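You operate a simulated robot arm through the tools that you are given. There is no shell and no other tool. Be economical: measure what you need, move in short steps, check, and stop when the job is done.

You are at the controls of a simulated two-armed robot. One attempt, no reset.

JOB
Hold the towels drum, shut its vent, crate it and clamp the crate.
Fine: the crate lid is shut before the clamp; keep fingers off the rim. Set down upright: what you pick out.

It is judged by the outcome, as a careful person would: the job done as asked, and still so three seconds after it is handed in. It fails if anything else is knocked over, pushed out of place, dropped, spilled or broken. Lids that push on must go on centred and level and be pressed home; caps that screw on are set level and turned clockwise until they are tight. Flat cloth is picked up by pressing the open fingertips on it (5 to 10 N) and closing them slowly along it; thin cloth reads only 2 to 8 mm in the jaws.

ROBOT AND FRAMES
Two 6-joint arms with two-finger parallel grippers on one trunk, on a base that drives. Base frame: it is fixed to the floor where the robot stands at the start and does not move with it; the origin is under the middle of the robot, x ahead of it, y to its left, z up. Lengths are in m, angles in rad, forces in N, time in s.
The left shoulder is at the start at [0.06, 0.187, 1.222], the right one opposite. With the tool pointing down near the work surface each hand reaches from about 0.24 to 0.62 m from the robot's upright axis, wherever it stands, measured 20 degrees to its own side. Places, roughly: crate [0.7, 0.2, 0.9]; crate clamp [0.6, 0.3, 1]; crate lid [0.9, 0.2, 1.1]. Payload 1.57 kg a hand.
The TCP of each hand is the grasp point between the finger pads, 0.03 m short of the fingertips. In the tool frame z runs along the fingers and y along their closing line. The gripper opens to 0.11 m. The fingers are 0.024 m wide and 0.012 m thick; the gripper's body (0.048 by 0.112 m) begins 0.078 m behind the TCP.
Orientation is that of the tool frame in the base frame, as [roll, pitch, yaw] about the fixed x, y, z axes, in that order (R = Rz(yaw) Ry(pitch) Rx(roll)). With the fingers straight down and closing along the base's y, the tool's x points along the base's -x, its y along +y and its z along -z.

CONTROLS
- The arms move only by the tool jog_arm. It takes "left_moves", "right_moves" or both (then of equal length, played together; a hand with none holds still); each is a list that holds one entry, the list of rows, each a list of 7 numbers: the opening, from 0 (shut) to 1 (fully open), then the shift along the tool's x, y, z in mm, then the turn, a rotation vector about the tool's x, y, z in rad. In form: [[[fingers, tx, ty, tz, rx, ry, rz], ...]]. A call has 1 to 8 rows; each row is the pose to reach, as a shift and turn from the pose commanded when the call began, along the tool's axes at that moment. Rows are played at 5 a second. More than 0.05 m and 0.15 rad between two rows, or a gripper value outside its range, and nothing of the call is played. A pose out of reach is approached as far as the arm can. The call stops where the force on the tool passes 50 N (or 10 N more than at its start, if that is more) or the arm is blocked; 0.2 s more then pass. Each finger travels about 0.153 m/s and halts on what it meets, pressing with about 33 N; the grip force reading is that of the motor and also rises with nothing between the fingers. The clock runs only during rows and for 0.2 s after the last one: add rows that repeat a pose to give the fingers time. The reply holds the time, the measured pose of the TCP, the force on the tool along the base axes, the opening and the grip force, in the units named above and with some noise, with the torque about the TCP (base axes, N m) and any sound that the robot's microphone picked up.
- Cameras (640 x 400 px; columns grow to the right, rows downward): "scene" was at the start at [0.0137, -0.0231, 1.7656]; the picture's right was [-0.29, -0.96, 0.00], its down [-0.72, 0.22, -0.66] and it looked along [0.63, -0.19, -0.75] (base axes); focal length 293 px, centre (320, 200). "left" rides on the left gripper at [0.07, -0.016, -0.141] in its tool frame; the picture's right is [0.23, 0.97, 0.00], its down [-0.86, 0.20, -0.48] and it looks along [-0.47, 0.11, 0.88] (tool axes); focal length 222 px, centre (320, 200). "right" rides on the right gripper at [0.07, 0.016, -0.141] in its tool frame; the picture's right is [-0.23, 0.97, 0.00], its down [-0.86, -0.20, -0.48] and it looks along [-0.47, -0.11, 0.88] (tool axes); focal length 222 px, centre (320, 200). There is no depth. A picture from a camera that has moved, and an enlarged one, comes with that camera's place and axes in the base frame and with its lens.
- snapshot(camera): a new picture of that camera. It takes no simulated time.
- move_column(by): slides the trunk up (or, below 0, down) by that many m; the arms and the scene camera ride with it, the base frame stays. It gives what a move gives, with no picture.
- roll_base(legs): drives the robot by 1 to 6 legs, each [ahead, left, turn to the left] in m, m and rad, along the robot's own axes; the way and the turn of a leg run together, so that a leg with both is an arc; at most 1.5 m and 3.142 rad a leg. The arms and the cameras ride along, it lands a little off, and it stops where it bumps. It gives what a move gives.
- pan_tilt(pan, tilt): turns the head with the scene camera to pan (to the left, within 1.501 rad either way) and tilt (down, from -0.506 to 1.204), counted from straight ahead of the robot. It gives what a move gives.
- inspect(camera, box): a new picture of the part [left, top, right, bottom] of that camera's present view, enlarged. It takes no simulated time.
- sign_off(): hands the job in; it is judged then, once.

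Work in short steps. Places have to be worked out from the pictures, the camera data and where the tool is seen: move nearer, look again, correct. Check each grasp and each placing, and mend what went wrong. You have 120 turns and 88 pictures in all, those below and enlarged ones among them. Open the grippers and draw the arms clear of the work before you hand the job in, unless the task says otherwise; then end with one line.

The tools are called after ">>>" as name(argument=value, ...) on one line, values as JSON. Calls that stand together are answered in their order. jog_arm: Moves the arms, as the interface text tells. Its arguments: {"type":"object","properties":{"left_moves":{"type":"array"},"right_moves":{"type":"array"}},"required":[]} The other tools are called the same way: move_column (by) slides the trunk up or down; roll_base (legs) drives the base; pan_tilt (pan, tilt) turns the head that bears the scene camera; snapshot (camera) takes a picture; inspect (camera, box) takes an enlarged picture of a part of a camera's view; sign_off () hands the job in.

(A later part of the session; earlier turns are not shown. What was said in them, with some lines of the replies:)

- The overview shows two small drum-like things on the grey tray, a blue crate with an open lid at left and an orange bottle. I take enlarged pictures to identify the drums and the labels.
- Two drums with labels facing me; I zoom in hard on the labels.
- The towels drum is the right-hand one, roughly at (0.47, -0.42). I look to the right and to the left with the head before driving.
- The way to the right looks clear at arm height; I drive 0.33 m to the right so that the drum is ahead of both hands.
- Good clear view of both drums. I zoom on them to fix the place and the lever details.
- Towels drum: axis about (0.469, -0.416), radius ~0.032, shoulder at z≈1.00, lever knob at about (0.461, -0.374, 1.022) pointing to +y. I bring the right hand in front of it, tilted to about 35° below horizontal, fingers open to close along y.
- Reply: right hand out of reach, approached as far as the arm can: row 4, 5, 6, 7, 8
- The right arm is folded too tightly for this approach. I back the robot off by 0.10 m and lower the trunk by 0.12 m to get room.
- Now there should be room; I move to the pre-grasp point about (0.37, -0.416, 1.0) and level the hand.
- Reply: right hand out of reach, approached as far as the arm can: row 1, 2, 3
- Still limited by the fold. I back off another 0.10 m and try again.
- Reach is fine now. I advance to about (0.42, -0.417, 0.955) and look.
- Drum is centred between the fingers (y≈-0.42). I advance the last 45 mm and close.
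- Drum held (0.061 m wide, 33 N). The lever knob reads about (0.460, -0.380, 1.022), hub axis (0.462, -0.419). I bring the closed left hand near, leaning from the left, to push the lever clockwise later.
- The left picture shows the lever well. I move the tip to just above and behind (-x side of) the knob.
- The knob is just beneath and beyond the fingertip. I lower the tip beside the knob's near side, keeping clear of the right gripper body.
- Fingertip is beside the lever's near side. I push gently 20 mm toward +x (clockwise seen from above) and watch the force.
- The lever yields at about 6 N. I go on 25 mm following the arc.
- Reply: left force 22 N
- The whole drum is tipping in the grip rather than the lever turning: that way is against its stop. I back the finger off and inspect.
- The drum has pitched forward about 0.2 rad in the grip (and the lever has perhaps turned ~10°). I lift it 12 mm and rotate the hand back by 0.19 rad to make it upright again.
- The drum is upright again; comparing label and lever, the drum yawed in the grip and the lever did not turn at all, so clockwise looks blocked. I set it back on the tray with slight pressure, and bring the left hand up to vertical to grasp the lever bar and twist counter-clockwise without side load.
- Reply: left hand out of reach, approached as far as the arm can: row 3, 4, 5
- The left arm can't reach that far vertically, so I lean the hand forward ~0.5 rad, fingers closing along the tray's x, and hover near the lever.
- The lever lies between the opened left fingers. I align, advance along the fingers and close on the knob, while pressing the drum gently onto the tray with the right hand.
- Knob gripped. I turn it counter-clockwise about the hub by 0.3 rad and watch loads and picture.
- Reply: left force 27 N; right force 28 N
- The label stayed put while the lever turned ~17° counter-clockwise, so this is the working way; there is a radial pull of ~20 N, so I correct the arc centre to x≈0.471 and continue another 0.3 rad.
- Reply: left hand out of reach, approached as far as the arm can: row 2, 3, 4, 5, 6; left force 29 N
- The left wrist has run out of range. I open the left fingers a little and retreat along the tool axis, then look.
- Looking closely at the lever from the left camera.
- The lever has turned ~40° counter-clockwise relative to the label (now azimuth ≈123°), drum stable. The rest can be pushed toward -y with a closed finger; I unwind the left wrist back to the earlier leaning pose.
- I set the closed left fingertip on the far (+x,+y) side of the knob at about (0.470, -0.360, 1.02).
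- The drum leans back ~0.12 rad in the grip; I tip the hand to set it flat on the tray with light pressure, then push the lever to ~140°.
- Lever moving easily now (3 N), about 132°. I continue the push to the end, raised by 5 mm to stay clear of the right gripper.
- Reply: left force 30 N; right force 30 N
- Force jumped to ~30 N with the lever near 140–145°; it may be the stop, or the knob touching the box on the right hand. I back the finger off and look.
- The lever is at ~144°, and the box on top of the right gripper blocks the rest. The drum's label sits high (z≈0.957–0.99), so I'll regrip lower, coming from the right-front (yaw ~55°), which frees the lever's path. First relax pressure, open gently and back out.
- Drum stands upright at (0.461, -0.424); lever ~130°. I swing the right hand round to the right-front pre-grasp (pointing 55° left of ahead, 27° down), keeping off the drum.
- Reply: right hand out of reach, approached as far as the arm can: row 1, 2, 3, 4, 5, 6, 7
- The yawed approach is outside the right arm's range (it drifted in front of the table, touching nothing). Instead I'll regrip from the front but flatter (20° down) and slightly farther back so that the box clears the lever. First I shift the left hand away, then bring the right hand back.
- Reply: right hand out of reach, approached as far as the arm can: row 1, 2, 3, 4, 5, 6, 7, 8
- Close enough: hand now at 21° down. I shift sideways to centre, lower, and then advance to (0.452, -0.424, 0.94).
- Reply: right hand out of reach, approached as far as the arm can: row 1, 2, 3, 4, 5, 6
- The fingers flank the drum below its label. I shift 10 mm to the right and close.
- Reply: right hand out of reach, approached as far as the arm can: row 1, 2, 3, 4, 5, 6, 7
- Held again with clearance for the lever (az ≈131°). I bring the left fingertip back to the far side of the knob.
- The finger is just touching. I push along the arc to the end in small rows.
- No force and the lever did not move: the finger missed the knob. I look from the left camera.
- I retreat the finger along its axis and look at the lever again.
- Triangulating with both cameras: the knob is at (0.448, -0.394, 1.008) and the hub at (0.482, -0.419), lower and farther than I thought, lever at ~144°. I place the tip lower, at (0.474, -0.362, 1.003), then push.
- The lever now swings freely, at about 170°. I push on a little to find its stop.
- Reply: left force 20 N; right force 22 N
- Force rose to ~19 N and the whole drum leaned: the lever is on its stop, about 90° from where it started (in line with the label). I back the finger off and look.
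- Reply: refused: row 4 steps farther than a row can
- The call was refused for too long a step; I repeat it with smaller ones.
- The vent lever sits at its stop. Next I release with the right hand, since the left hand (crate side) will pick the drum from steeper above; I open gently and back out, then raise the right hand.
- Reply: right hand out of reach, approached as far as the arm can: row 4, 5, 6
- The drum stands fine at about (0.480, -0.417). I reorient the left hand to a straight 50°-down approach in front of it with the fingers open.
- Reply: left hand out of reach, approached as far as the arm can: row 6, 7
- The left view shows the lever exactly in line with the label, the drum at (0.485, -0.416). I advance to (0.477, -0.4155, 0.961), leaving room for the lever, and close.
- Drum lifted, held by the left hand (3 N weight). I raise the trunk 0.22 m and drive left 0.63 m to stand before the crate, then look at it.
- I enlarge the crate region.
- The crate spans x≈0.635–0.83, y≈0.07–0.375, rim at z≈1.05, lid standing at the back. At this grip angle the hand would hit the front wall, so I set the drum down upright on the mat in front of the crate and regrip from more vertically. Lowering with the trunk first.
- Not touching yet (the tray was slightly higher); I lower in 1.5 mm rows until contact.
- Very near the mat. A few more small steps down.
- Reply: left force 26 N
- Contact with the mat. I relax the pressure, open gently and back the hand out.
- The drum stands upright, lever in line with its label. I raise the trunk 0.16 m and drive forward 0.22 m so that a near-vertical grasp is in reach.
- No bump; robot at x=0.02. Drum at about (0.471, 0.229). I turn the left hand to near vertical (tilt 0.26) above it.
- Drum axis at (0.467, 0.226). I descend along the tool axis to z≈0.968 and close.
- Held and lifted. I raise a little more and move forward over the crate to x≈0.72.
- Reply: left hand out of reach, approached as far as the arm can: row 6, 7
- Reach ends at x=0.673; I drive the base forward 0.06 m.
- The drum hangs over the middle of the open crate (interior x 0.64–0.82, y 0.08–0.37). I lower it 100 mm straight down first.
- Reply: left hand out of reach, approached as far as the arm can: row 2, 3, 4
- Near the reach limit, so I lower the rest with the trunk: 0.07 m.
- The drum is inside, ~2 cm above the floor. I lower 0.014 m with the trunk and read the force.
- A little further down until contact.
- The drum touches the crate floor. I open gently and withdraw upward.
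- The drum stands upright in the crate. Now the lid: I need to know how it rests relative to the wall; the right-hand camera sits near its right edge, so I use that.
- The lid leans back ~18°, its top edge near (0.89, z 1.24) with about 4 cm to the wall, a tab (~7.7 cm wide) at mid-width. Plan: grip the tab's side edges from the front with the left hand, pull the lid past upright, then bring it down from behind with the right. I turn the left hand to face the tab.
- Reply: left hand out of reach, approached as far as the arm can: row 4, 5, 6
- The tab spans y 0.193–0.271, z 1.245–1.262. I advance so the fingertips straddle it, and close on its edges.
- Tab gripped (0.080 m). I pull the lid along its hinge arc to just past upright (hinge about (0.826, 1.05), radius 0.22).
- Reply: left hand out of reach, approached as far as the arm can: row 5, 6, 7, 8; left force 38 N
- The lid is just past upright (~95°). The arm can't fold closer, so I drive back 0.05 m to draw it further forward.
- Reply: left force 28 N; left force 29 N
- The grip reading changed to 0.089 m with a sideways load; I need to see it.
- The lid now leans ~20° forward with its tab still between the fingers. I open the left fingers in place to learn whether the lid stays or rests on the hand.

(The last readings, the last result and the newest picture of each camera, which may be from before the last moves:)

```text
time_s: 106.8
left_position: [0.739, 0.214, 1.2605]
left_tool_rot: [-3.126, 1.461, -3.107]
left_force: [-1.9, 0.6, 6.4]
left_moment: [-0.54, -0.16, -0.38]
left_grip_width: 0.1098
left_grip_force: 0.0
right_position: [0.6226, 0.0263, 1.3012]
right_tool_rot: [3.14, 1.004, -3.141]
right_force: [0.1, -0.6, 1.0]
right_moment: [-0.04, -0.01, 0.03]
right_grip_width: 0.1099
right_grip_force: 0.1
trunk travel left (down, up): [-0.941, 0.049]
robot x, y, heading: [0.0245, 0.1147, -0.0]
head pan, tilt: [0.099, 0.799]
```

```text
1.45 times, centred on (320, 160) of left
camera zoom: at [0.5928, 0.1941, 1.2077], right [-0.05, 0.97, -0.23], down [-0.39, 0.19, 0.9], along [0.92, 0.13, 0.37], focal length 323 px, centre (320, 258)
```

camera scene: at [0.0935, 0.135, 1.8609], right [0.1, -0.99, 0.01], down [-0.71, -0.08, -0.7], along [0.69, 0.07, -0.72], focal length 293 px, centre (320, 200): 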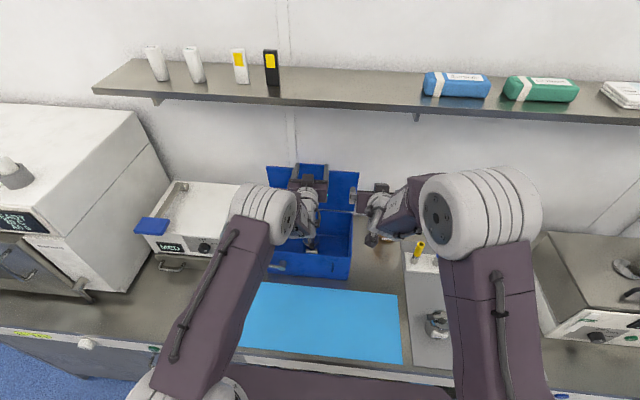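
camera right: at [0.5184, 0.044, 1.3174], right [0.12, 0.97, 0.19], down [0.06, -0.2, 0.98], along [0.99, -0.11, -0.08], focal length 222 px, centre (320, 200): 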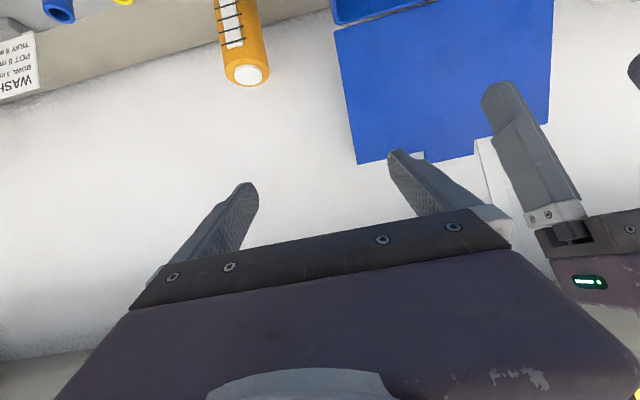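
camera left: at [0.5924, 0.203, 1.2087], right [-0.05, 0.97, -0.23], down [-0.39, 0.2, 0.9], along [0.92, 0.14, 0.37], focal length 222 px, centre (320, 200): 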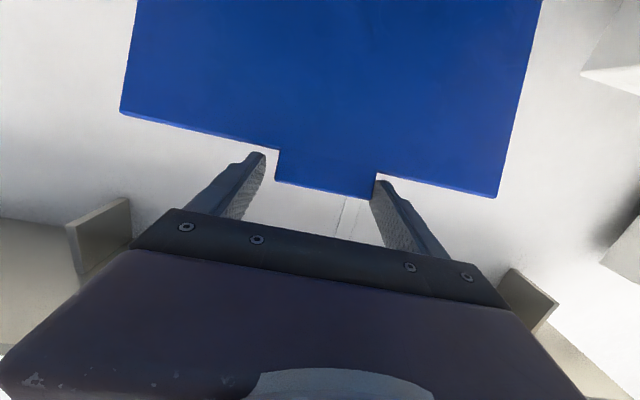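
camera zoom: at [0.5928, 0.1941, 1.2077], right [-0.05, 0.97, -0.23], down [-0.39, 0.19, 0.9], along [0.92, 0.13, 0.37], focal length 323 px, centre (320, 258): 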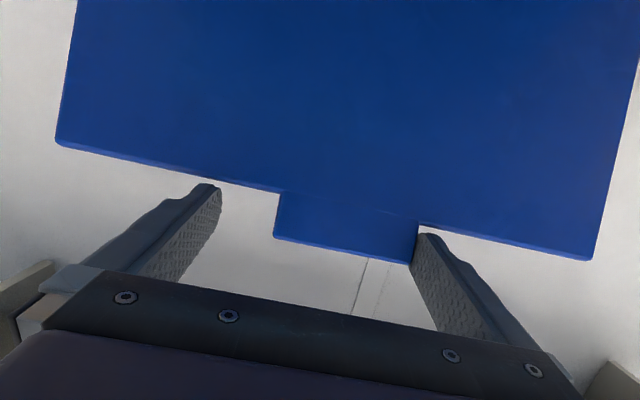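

The lid seems to stay where it is. I centre and raise the left hand 12 mm off it, then drive back 0.06 m so that the fingers clear the tab, watching forces.

>>> jog_arm(left_moves=[[[1, -6, 8, 0, 0, 0, 0], [1, -12, 16, 0, 0, 0, 0], [1, -12, 16, 0, 0, 0, 0]]])

>>> roll_base(legs=[[-0.07, 0, 0]])

>>> inspect(camera="scene", box=[220, 110, 420, 290])

```text
time_s: 107.6
left_position: [0.7411, 0.2238, 1.2724]
left_tool_rot: [-3.12, 1.458, -3.088]
left_force: [-0.5, -0.6, -0.4]
left_moment: [0.01, 0.01, -0.04]
left_grip_width: 0.11
left_grip_force: 0.1
left hand out of reach, approached as far as the arm can: row 2, 3
right_position: [0.6242, 0.0274, 1.3022]
right_tool_rot: [3.14, 1.005, -3.141]
right_force: [0.2, 0.3, -1.2]
right_moment: [0.0, 0.0, 0.0]
right_grip_width: 0.11
right_grip_force: 0.1
trunk travel left (down, up): [-0.941, 0.049]
robot x, y, heading: [0.0274, 0.1109, -0.001]
head pan, tilt: [0.099, 0.799]
```

```text
time_s: 108.6
left_position: [0.6836, 0.2264, 1.2654]
left_tool_rot: [-3.116, 1.449, -3.082]
left_force: [-0.1, -0.2, -1.1]
left_moment: [0.04, -0.05, -0.01]
left_grip_width: 0.1102
left_grip_force: 0.2
right_position: [0.5666, 0.0288, 1.2966]
right_tool_rot: [3.14, 0.994, -3.138]
right_force: [1.6, 0.8, -0.6]
right_moment: [0.02, 0.05, 0.0]
right_grip_width: 0.11
right_grip_force: 0.0
trunk travel left (down, up): [-0.941, 0.049]
robot x, y, heading: [-0.042, 0.1133, 0.003]
head pan, tilt: [0.099, 0.799]
```

```text
2.22 times, centred on (320, 200) of scene
camera zoom: at [-0.0067, 0.1213, 1.8605], right [0.1, -0.99, 0.0], down [-0.72, -0.07, -0.69], along [0.69, 0.07, -0.72], focal length 651 px, centre (320, 200)
```

zoom: 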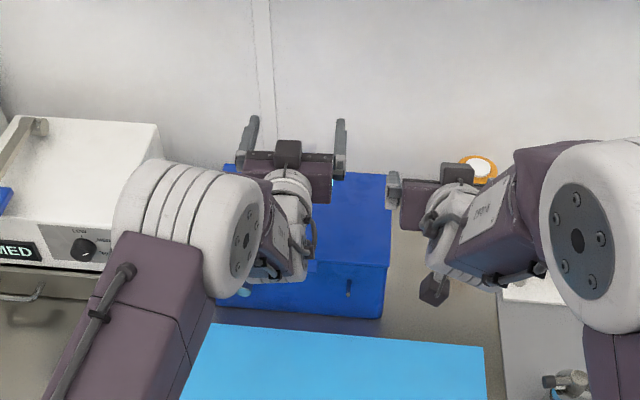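

The lid has swung shut by itself as the hand cleared; it lies flat on the crate. Now the clamp: hub about (0.60, 0.306, 0.995) on the crate front, its lever pointing left to a knob at (0.60, 0.364, 0.995). I bring the closed left hand to just above the knob.

>>> jog_arm(left_moves=[[[0.6, 10, 24, -16, 0, 0.094, 0], [0.3, 28, 45, -30, 0, 0.188, 0], [0, 52, 66, -42, 0, 0.281, 0], [0, 80, 85, -52, 0, 0.375, 0], [0, 110, 102, -60, 0, 0.469, 0], [0, 140, 117, -66, 0, 0.563, 0], [0, 168, 129, -71, 0, 0.656, 0], [0, 192, 136, -75, 0, 0.75, 0]]])

>>> snapshot(camera="left")

```text
time_s: 110.4
left_position: [0.5652, 0.2823, 1.0874]
left_tool_rot: [-3.131, 0.709, -3.048]
left_force: [-0.1, 0.2, 0.4]
left_moment: [-0.02, 0.01, 0.02]
left_grip_width: 0.0
left_grip_force: 21.5
left hand out of reach, approached as far as the arm can: row 1, 2, 3, 4, 5, 6, 7, 8
right_position: [0.557, 0.0293, 1.3001]
right_tool_rot: [-3.142, 1.002, -3.138]
right_force: [0.4, 0.5, -0.1]
right_moment: [0.0, -0.01, 0.0]
right_grip_width: 0.1098
right_grip_force: 0.1
trunk travel left (down, up): [-0.941, 0.049]
robot x, y, heading: [-0.0435, 0.1159, 0.003]
head pan, tilt: [0.099, 0.799]
```

```text
3 pictures are left
camera left: at [0.4231, 0.2545, 1.1513], right [-0.26, 0.95, -0.16], down [0.32, 0.23, 0.92], along [0.91, 0.19, -0.36], focal length 222 px, centre (320, 200)
```

left: 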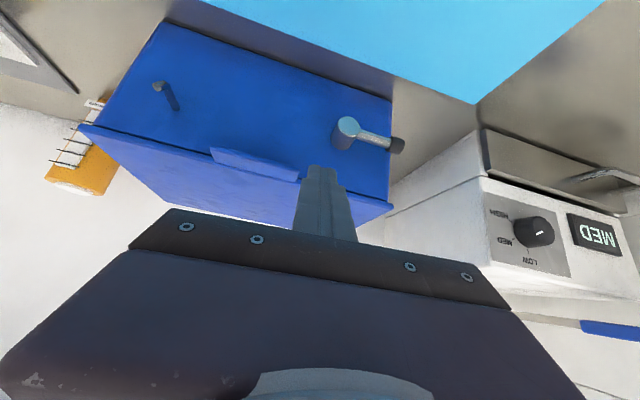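

The lid is shut with its tab at the front; the clamp lever is confirmed (hub (0.60, 0.308, 0.999), knob (0.60, 0.365, 0.996)). I bring the fingertip just above the knob and then press gently downward to feel which way it goes.

>>> jog_arm(left_moves=[[[0, -2, 38, 0, 0, 0, 0], [0, -5, 76, 12, 0, 0, 0], [0, -5, 76, 36, 0, 0, 0], [0, -5, 76, 36, 0, 0, 0]]])

>>> jog_arm(left_moves=[[[0, 4, 0, 4.6, 0, 0, 0], [0, 8, 0, 9, 0, 0, 0], [0, 12, 0, 13.6, 0, 0, 0], [0, 16, 0, 18, 0, 0, 0], [0, 18.5, 0, 21.5, 0, 0, 0]]])

```text
time_s: 111.4
left_position: [0.5795, 0.3038, 1.0631]
left_tool_rot: [-3.124, 0.715, -3.004]
left_force: [-0.2, 0.4, -0.2]
left_moment: [-0.03, -0.01, 0.02]
left_grip_width: 0.0
left_grip_force: 21.1
left hand out of reach, approached as far as the arm can: row 1, 2, 3, 4
right_position: [0.5562, 0.0299, 1.3015]
right_tool_rot: [3.14, 1.004, -3.138]
right_force: [-0.2, -0.5, -0.5]
right_moment: [-0.01, -0.01, 0.02]
right_grip_width: 0.1099
right_grip_force: 0.1
trunk travel left (down, up): [-0.941, 0.049]
robot x, y, heading: [-0.0398, 0.1177, 0.005]
head pan, tilt: [0.099, 0.799]
```

```text
time_s: 112.6
left_position: [0.579, 0.3039, 1.0381]
left_tool_rot: [-3.127, 0.714, -3.005]
left_force: [-0.4, -0.1, 0.1]
left_moment: [-0.02, 0.01, -0.01]
left_grip_width: 0.0001
left_grip_force: 21.4
left hand out of reach, approached as far as the arm can: row 1, 2, 3, 4, 5
right_position: [0.5564, 0.0294, 1.3023]
right_tool_rot: [3.14, 1.002, -3.138]
right_force: [-0.2, -0.6, 0.5]
right_moment: [0.01, 0.0, 0.02]
right_grip_width: 0.1098
right_grip_force: 0.0
trunk travel left (down, up): [-0.941, 0.049]
robot x, y, heading: [-0.0436, 0.1134, 0.006]
head pan, tilt: [0.099, 0.799]
```

The arm can't go further left here, so I raise the hand 35 mm and drive the base 0.06 m left.

>>> jog_arm(left_moves=[[[0, -12, 0, -14, 0, 0, 0], [0, -23, 0, -27, 0, 0, 0]]])

>>> roll_base(legs=[[-0.03, 0.06, 0]])

```text
time_s: 113.2
left_position: [0.5748, 0.2865, 1.0661]
left_tool_rot: [-3.136, 0.712, -3.049]
left_force: [0.7, 0.2, 0.2]
left_moment: [-0.02, -0.03, 0.0]
left_grip_width: 0.0001
left_grip_force: 21.9
left hand out of reach, approached as far as the arm can: row 1, 2
right_position: [0.5559, 0.029, 1.3005]
right_tool_rot: [3.141, 1.004, -3.138]
right_force: [0.3, 0.7, 0.1]
right_moment: [0.03, 0.0, -0.01]
right_grip_width: 0.11
right_grip_force: 0.0
trunk travel left (down, up): [-0.941, 0.049]
robot x, y, heading: [-0.042, 0.1154, 0.002]
head pan, tilt: [0.099, 0.799]
```

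```text
time_s: 114.2
left_position: [0.5502, 0.3387, 1.0648]
left_tool_rot: [3.138, 0.71, -3.056]
left_force: [0.8, -0.8, -0.1]
left_moment: [0.03, 0.01, 0.04]
left_grip_width: 0.0
left_grip_force: 21.3
right_position: [0.5306, 0.0794, 1.2971]
right_tool_rot: [3.128, 0.996, 3.133]
right_force: [0.0, -0.5, -0.8]
right_moment: [0.03, 0.0, 0.07]
right_grip_width: 0.11
right_grip_force: 0.2
trunk travel left (down, up): [-0.941, 0.049]
robot x, y, heading: [-0.0708, 0.1731, -0.0]
head pan, tilt: [0.099, 0.799]
```

I move over the knob and lower gently in small rows to feel it.

>>> jog_arm(left_moves=[[[0, -14, 10, 12, 0, 0, 0], [0, -28, 19, 24, 0, 0, 0], [0, -28, 19, 24, 0, 0, 0]]])

>>> jog_arm(left_moves=[[[0, 4, 0, 4.6, 0, 0, 0], [0, 8, 0, 9, 0, 0, 0], [0, 12, 0, 13.6, 0, 0, 0], [0, 16, 0, 18, 0, 0, 0], [0, 20, 0, 23, 0, 0, 0]]])

```text
time_s: 115.0
left_position: [0.5796, 0.3676, 1.067]
left_tool_rot: [-3.134, 0.712, -3.049]
left_force: [-0.9, -0.4, -0.5]
left_moment: [-0.02, 0.0, 0.0]
left_grip_width: 0.0
left_grip_force: 21.2
right_position: [0.5267, 0.0882, 1.2999]
right_tool_rot: [-3.14, 1.003, -3.136]
right_force: [-0.2, 0.5, -0.3]
right_moment: [0.01, -0.01, -0.01]
right_grip_width: 0.1102
right_grip_force: 0.2
trunk travel left (down, up): [-0.941, 0.049]
robot x, y, heading: [-0.0724, 0.1766, -0.001]
head pan, tilt: [0.099, 0.799]
```

```text
time_s: 116.2
left_position: [0.5804, 0.367, 1.0345]
left_tool_rot: [-3.135, 0.712, -3.05]
left_force: [-0.2, -0.4, 0.5]
left_moment: [0.02, -0.03, 0.0]
left_grip_width: 0.0
left_grip_force: 21.2
right_position: [0.5278, 0.0885, 1.3005]
right_tool_rot: [3.141, 1.002, -3.14]
right_force: [0.0, 0.2, 0.8]
right_moment: [0.02, -0.02, 0.01]
right_grip_width: 0.1101
right_grip_force: 0.0
trunk travel left (down, up): [-0.941, 0.049]
robot x, y, heading: [-0.0713, 0.1733, 0.002]
head pan, tilt: [0.099, 0.799]
```

No contact yet (tip z≈1.012). I continue down in 3 mm rows.

>>> jog_arm(left_moves=[[[0, 2, 0, 2.3, 0, 0, 0], [0, 4, 0, 4.6, 0, 0, 0], [0, 6, 0, 6.9, 0, 0, 0], [0, 8, 0, 9.2, 0, 0, 0], [0, 10, 0, 11.5, 0, 0, 0]]])

```text
time_s: 117.4
left_position: [0.5812, 0.3673, 1.0195]
left_tool_rot: [-3.136, 0.712, -3.049]
left_force: [0.0, 0.1, -0.5]
left_moment: [0.01, 0.0, 0.02]
left_grip_width: 0.0
left_grip_force: 21.2
right_position: [0.5265, 0.0884, 1.301]
right_tool_rot: [3.141, 1.001, -3.14]
right_force: [0.0, -0.1, -0.2]
right_moment: [0.01, 0.05, 0.01]
right_grip_width: 0.1099
right_grip_force: 0.1
trunk travel left (down, up): [-0.941, 0.049]
robot x, y, heading: [-0.0731, 0.1753, 0.004]
head pan, tilt: [0.099, 0.799]
```

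Re-triangulating from both left views puts the knob at (0.618, 0.373, 0.985), about 18 mm farther. I lift, move forward 18 mm, and press down again.

>>> jog_arm(left_moves=[[[0, -13, 2, -15, 0, 0, 0], [0, -26.6, 2, -3.5, 0, 0, 0], [0, -23.5, 2, 0.3, 0, 0, 0], [0, -20, 2, 4, 0, 0, 0], [0, -17, 2, 7.8, 0, 0, 0], [0, -13.6, 2, 11.7, 0, 0, 0]]])

```text
time_s: 118.8
left_position: [0.597, 0.3729, 1.0278]
left_tool_rot: [-3.135, 0.727, -3.047]
left_force: [-3.1, 3.1, 30.8]
left_moment: [0.06, -0.25, 0.1]
left_grip_width: 0.0
left_grip_force: 21.3
right_position: [0.522, 0.0863, 1.3036]
right_tool_rot: [3.14, 1.008, -3.141]
right_force: [-0.8, 0.4, 0.2]
right_moment: [0.0, 0.02, -0.02]
right_grip_width: 0.1097
right_grip_force: 0.0
trunk travel left (down, up): [-0.941, 0.049]
robot x, y, heading: [-0.0686, 0.1712, 0.009]
head pan, tilt: [0.099, 0.799]
```

Downward is firmly blocked at ~31 N, so the clamp lever turns upward. To push from below I need a flatter hand: I retract up and back, drive back 0.09 m and lower the trunk 0.19 m.

>>> jog_arm(left_moves=[[[0, -6, 0, -44, 0, 0, 0], [0, -13, 0, -89, 0, 0, 0], [0, -19, 0, -133, 0, 0, 0], [0, -26, 0, -178, 0, 0, 0]]])

>>> roll_base(legs=[[-0.09, 0, 0]])

>>> move_column(by=-0.19)

```text
time_s: 119.8
left_position: [0.5017, 0.3546, 1.1703]
left_tool_rot: [-3.138, 0.71, -3.05]
left_force: [0.6, 0.3, -0.7]
left_moment: [-0.02, 0.01, 0.0]
left_grip_width: 0.0
left_grip_force: 20.6
left hand out of reach, approached as far as the arm can: row 2, 3, 4
right_position: [0.5268, 0.0885, 1.3011]
right_tool_rot: [3.141, 1.002, -3.141]
right_force: [1.1, 0.1, 0.2]
right_moment: [0.0, -0.03, -0.01]
right_grip_width: 0.1102
right_grip_force: 0.2
trunk travel left (down, up): [-0.941, 0.049]
robot x, y, heading: [-0.0736, 0.1747, 0.002]
head pan, tilt: [0.099, 0.799]
```

```text
time_s: 120.9
left_position: [0.4205, 0.3507, 1.1678]
left_tool_rot: [-3.141, 0.704, -3.051]
left_force: [0.1, -0.1, -0.1]
left_moment: [0.07, 0.01, -0.02]
left_grip_width: 0.0001
left_grip_force: 21.8
right_position: [0.4469, 0.0879, 1.2969]
right_tool_rot: [3.14, 0.994, 3.14]
right_force: [0.5, 0.0, -0.2]
right_moment: [0.02, 0.0, 0.02]
right_grip_width: 0.11
right_grip_force: 0.0
trunk travel left (down, up): [-0.941, 0.049]
robot x, y, heading: [-0.16, 0.1736, -0.0]
head pan, tilt: [0.099, 0.799]
```

```text
time_s: 123.0
left_position: [0.4136, 0.3528, 0.9817]
left_tool_rot: [-3.139, 0.712, -3.052]
left_force: [0.0, -0.1, 0.2]
left_moment: [-0.01, 0.01, -0.01]
left_grip_width: 0.0
left_grip_force: 21.4
right_position: [0.4388, 0.0872, 1.1113]
right_tool_rot: [3.139, 1.003, 3.141]
right_force: [0.2, -0.2, -0.3]
right_moment: [0.02, 0.02, 0.0]
right_grip_width: 0.1099
right_grip_force: 0.1
trunk travel left (down, up): [-0.751, 0.239]
robot x, y, heading: [-0.1615, 0.1741, 0.003]
head pan, tilt: [0.099, 0.799]
```

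Now I flatten the left hand to ~15° down in front of the knob.

>>> jog_arm(left_moves=[[[0, -20, 1, 16, 0, -0.118, 0], [0, -40, 1.5, 32, 0, -0.236, 0], [0, -59, 2, 49, 0, -0.354, 0], [0, -79, 3, 65, 0, -0.472, 0], [0, -99, 3.5, 81, 0, -0.59, 0], [0, -99, 3.5, 81, 0, -0.59, 0]]])

>>> inspect(camera="left", box=[220, 80, 420, 220])

```text
time_s: 124.4
left_position: [0.5507, 0.3426, 0.9867]
left_tool_rot: [3.1, 1.298, -3.07]
left_force: [-0.9, 0.2, 0.0]
left_moment: [0.02, 0.01, 0.0]
left_grip_width: 0.0001
left_grip_force: 21.2
left hand out of reach, approached as far as the arm can: row 1, 2, 3, 4, 5, 6
right_position: [0.4384, 0.0873, 1.1107]
right_tool_rot: [3.14, 1.004, -3.141]
right_force: [-1.1, 0.0, 0.2]
right_moment: [0.0, -0.02, 0.04]
right_grip_width: 0.1101
right_grip_force: 0.0
trunk travel left (down, up): [-0.751, 0.239]
robot x, y, heading: [-0.1612, 0.1751, 0.0]
head pan, tilt: [0.099, 0.799]
```

```text
2.86 times, centred on (320, 150) of left
camera zoom: at [0.3982, 0.3078, 0.9585], right [-0.17, 0.96, -0.21], down [-0.25, 0.16, 0.95], along [0.95, 0.21, 0.21], focal length 635 px, centre (320, 343)
```

zoom: 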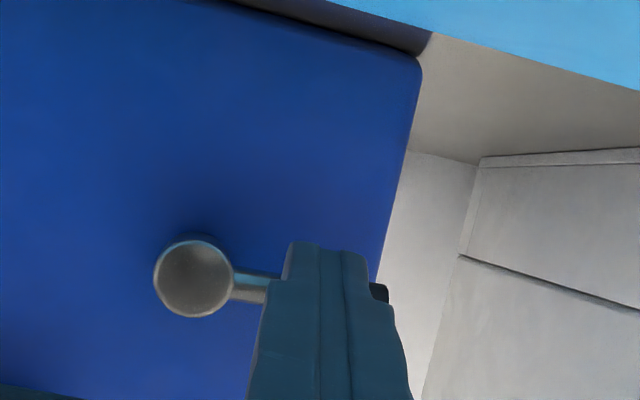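

Hub at (0.60, 0.308, 0.99), lever at z≈0.988. I lower the tip below the lever, then go forward under the knob (tip to about (0.624, 0.36, 0.958)).

>>> jog_arm(left_moves=[[[0, 10, 7, 4, 0, 0, 0], [0, 21, 14, 7, 0, 0, 0], [0, 15, 11, 28, 0, 0, 0], [0, 9, 9, 49, 0, 0, 0], [0, 9, 9, 49, 0, 0, 0]]])

```text
time_s: 125.6
left_position: [0.592, 0.3428, 0.9654]
left_tool_rot: [-3.14, 1.3, -3.044]
left_force: [0.3, -0.2, 0.8]
left_moment: [0.0, 0.02, 0.01]
left_grip_width: 0.0001
left_grip_force: 21.3
left hand out of reach, approached as far as the arm can: row 1, 2, 3, 4, 5
right_position: [0.4385, 0.0878, 1.1099]
right_tool_rot: [3.14, 1.004, -3.141]
right_force: [0.3, 1.0, 0.4]
right_moment: [-0.01, 0.03, -0.02]
right_grip_width: 0.1099
right_grip_force: 0.1
trunk travel left (down, up): [-0.751, 0.239]
robot x, y, heading: [-0.1575, 0.1714, 0.0]
head pan, tilt: [0.099, 0.799]
```

The tip is under the lever at y≈0.345; I roll the base 0.018 m left to get under the knob, then push up with short rows.

>>> roll_base(legs=[[0, 0.018, 0]])

>>> jog_arm(left_moves=[[[0, -5, 0, -1.3, 0, 0, 0], [0, -10, 0, -2.7, 0, 0, 0], [0, -15, 0, -4, 0, 0, 0], [0, -20, 0, -5.4, 0, 0, 0], [0, -25, 0, -6.7, 0, 0, 0]]])

```text
time_s: 126.4
left_position: [0.5921, 0.3577, 0.9658]
left_tool_rot: [3.126, 1.3, -3.058]
left_force: [0.1, -0.9, -0.1]
left_moment: [0.01, 0.0, 0.05]
left_grip_width: 0.0
left_grip_force: 21.2
right_position: [0.4392, 0.1014, 1.1095]
right_tool_rot: [3.136, 1.003, 3.137]
right_force: [-0.3, -0.3, 0.6]
right_moment: [0.03, -0.02, 0.02]
right_grip_width: 0.1101
right_grip_force: 0.0
trunk travel left (down, up): [-0.751, 0.239]
robot x, y, heading: [-0.1592, 0.1923, 0.0]
head pan, tilt: [0.099, 0.799]
```

```text
time_s: 127.6
left_position: [0.5925, 0.3595, 0.9911]
left_tool_rot: [3.139, 1.3, -3.045]
left_force: [-1.1, -1.5, -2.6]
left_moment: [0.02, -0.03, -0.05]
left_grip_width: 0.0
left_grip_force: 21.1
right_position: [0.4384, 0.1047, 1.1113]
right_tool_rot: [3.14, 1.002, -3.142]
right_force: [0.4, -0.1, 0.1]
right_moment: [-0.02, 0.03, 0.02]
right_grip_width: 0.11
right_grip_force: 0.0
trunk travel left (down, up): [-0.751, 0.239]
robot x, y, heading: [-0.1584, 0.1906, -0.002]
head pan, tilt: [0.099, 0.799]
```

The lever follows upward at ~3 N. I continue along its arc up and to the right.

>>> jog_arm(left_moves=[[[0, -14, -1, -4, 0, 0, 0], [0, -28, -4, -8, 0, 0, 0], [0, -41, -9.5, -12.4, 0, 0, 0], [0, -48, -17, -15, 0, 0, 0], [0, -54, -26, -18, 0, 0, 0], [0, -58, -34, -19.5, 0, 0, 0], [0, -58, -34, -19.5, 0, 0, 0]]])

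```text
time_s: 129.2
left_position: [0.5913, 0.3319, 1.0496]
left_tool_rot: [-3.127, 1.296, -3.027]
left_force: [-4.7, 16.9, -10.6]
left_moment: [-0.01, 0.12, 0.25]
left_grip_width: 0.0
left_grip_force: 21.0
right_position: [0.4404, 0.1081, 1.1103]
right_tool_rot: [-3.139, 1.001, -3.137]
right_force: [-0.9, 0.1, -0.2]
right_moment: [0.03, 0.0, 0.0]
right_grip_width: 0.1099
right_grip_force: 0.2
trunk travel left (down, up): [-0.751, 0.239]
robot x, y, heading: [-0.1578, 0.1907, 0.003]
head pan, tilt: [0.099, 0.799]
```

Resistance rose to ~17 N near the upright position. I back the finger off and look.

>>> jog_arm(left_moves=[[[0, 0, 12, 0, 0, 0, 0], [0, 0, 15, -40, 0, 0, 0], [0, -20, 15, -70, 0, 0, 0]]])

>>> snapshot(camera="left")

```text
time_s: 130.0
left_position: [0.5267, 0.3339, 1.094]
left_tool_rot: [-3.141, 1.302, -3.045]
left_force: [0.7, 0.4, -0.3]
left_moment: [0.02, 0.01, -0.01]
left_grip_width: 0.0
left_grip_force: 21.7
right_position: [0.4383, 0.1038, 1.1116]
right_tool_rot: [3.141, 1.005, 3.141]
right_force: [-0.3, -0.4, 0.0]
right_moment: [0.01, 0.04, 0.0]
right_grip_width: 0.1098
right_grip_force: 0.0
trunk travel left (down, up): [-0.751, 0.239]
robot x, y, heading: [-0.1597, 0.1879, 0.0]
head pan, tilt: [0.099, 0.799]
```

```text
1 pictures are left
camera left: at [0.3758, 0.3019, 1.0646], right [-0.15, 0.96, -0.22], down [-0.25, 0.18, 0.95], along [0.96, 0.2, 0.22], focal length 222 px, centre (320, 200)
```

left: 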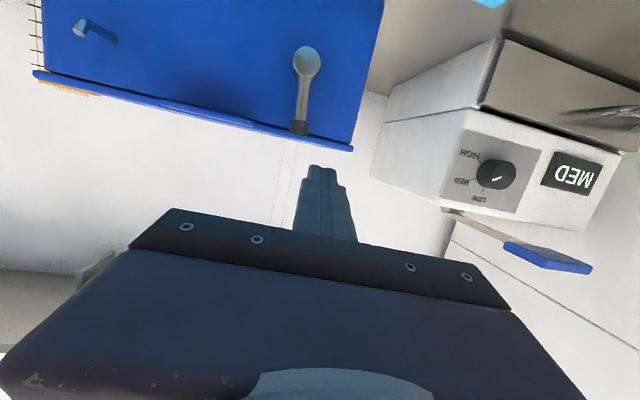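

The lever stands nearly upright (~82°). I return and push a bit more to make sure it is fully home.

>>> jog_arm(left_moves=[[[0, 20, 3, 30, 0, 0, 0], [0, 20, 3, 70, 0, 0, 0], [0, 20, -8, 70, 0, 0, 0], [0, 20, -15, 70, 0, 0, 0], [0, 20, -20, 70, 0, 0, 0], [0, 20, -24, 70, 0, 0, 0], [0, 20, -24, 70, 0, 0, 0]]])

```text
time_s: 131.6
left_position: [0.5915, 0.33, 1.0529]
left_tool_rot: [-3.106, 1.304, -2.999]
left_force: [-2.6, 39.8, 9.0]
left_moment: [-0.09, -0.12, 0.6]
left_grip_width: 0.0
left_grip_force: 20.5
right_position: [0.4367, 0.1121, 1.1133]
right_tool_rot: [-3.128, 1.003, -3.129]
right_force: [1.1, 0.0, -0.1]
right_moment: [-0.01, -0.02, 0.01]
right_grip_width: 0.1101
right_grip_force: 0.0
trunk travel left (down, up): [-0.751, 0.239]
robot x, y, heading: [-0.1575, 0.1935, 0.001]
head pan, tilt: [0.099, 0.799]
```

At 40 N it doesn't go further: a firm stop, so the clamp is home. I withdraw the left hand and the robot, and take the final picture.

>>> jog_arm(left_moves=[[[0, 0, 12, 0, 0, 0, 0], [0, 0, 20, -30, 0, 0, 0], [0, -20, 20, -70, 0, 0, 0], [0.5, -40, 20, -90, 0, 0, 0], [1, -60, 20, -100, 0, 0, 0]]])

>>> move_column(by=0.15)

>>> roll_base(legs=[[-0.15, -0.25, 0]])

>>> pan_tilt(pan=0.25, tilt=0.65)

>>> inspect(camera="scene", box=[140, 60, 500, 300])

```text
time_s: 132.8
left_position: [0.5097, 0.3277, 1.137]
left_tool_rot: [3.141, 1.3, -3.046]
left_force: [0.5, -1.0, 0.5]
left_moment: [-0.02, 0.0, 0.03]
left_grip_width: 0.1101
left_grip_force: 0.1
right_position: [0.4386, 0.1039, 1.1119]
right_tool_rot: [3.141, 1.004, -3.141]
right_force: [-0.2, 0.0, -0.2]
right_moment: [-0.01, 0.05, 0.02]
right_grip_width: 0.11
right_grip_force: 0.0
trunk travel left (down, up): [-0.751, 0.239]
robot x, y, heading: [-0.1607, 0.1922, 0.002]
head pan, tilt: [0.099, 0.799]
```

```text
time_s: 134.5
left_position: [0.5116, 0.3283, 1.2856]
left_tool_rot: [-3.141, 1.299, -3.044]
left_force: [1.2, -0.6, -0.1]
left_moment: [-0.02, -0.01, 0.0]
left_grip_width: 0.1099
left_grip_force: 0.0
right_position: [0.4394, 0.1041, 1.2611]
right_tool_rot: [3.14, 1.0, -3.141]
right_force: [0.2, 0.3, 0.9]
right_moment: [0.0, 0.02, -0.04]
right_grip_width: 0.1099
right_grip_force: 0.1
trunk travel left (down, up): [-0.901, 0.089]
robot x, y, heading: [-0.1567, 0.1893, 0.003]
head pan, tilt: [0.099, 0.799]
```

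```text
time_s: 136.5
left_position: [0.3617, 0.0878, 1.2858]
left_tool_rot: [-3.136, 1.299, -3.038]
left_force: [0.2, 0.3, -0.4]
left_moment: [0.02, 0.0, -0.02]
left_grip_width: 0.1099
left_grip_force: 0.1
right_position: [0.2894, -0.1369, 1.2599]
right_tool_rot: [3.141, 1.0, -3.138]
right_force: [-0.3, 0.3, -0.1]
right_moment: [0.0, 0.0, -0.05]
right_grip_width: 0.1099
right_grip_force: 0.0
trunk travel left (down, up): [-0.901, 0.089]
robot x, y, heading: [-0.3101, -0.051, 0.0]
head pan, tilt: [0.099, 0.799]
```

```text
time_s: 137.2
left_position: [0.3609, 0.0857, 1.2855]
left_tool_rot: [-3.141, 1.3, -3.044]
left_force: [-0.3, 0.4, -0.1]
left_moment: [0.02, -0.01, 0.0]
left_grip_width: 0.1103
left_grip_force: 0.2
right_position: [0.2885, -0.1382, 1.2595]
right_tool_rot: [-3.141, 1.001, 3.14]
right_force: [0.1, 0.9, -0.1]
right_moment: [-0.04, 0.01, -0.02]
right_grip_width: 0.11
right_grip_force: 0.0
trunk travel left (down, up): [-0.901, 0.089]
robot x, y, heading: [-0.3126, -0.0523, 0.002]
head pan, tilt: [0.25, 0.649]
```

```text
1.67 times, centred on (320, 180) of scene
camera zoom: at [-0.2865, -0.0309, 1.8334], right [0.25, -0.97, 0.0], down [-0.59, -0.15, -0.8], along [0.77, 0.2, -0.61], focal length 488 px, centre (320, 233)
```

zoom: 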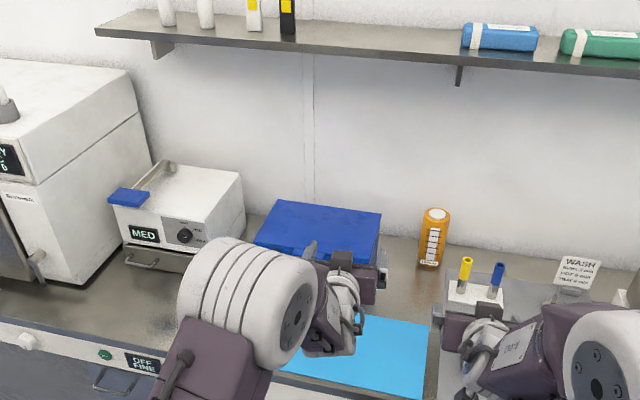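

The final view shows the crate lid flat and shut, the surroundings undisturbed, grippers open and arms clear. I hand the job in.

>>> sign_off()

```text
The job is handed in.
```

The towels drum has its vent shut and stands upright in the crate. The lid is closed and the clamp lever was turned up to its stop; the lid swung shut by itself once it was past upright, before the clamp was turned.
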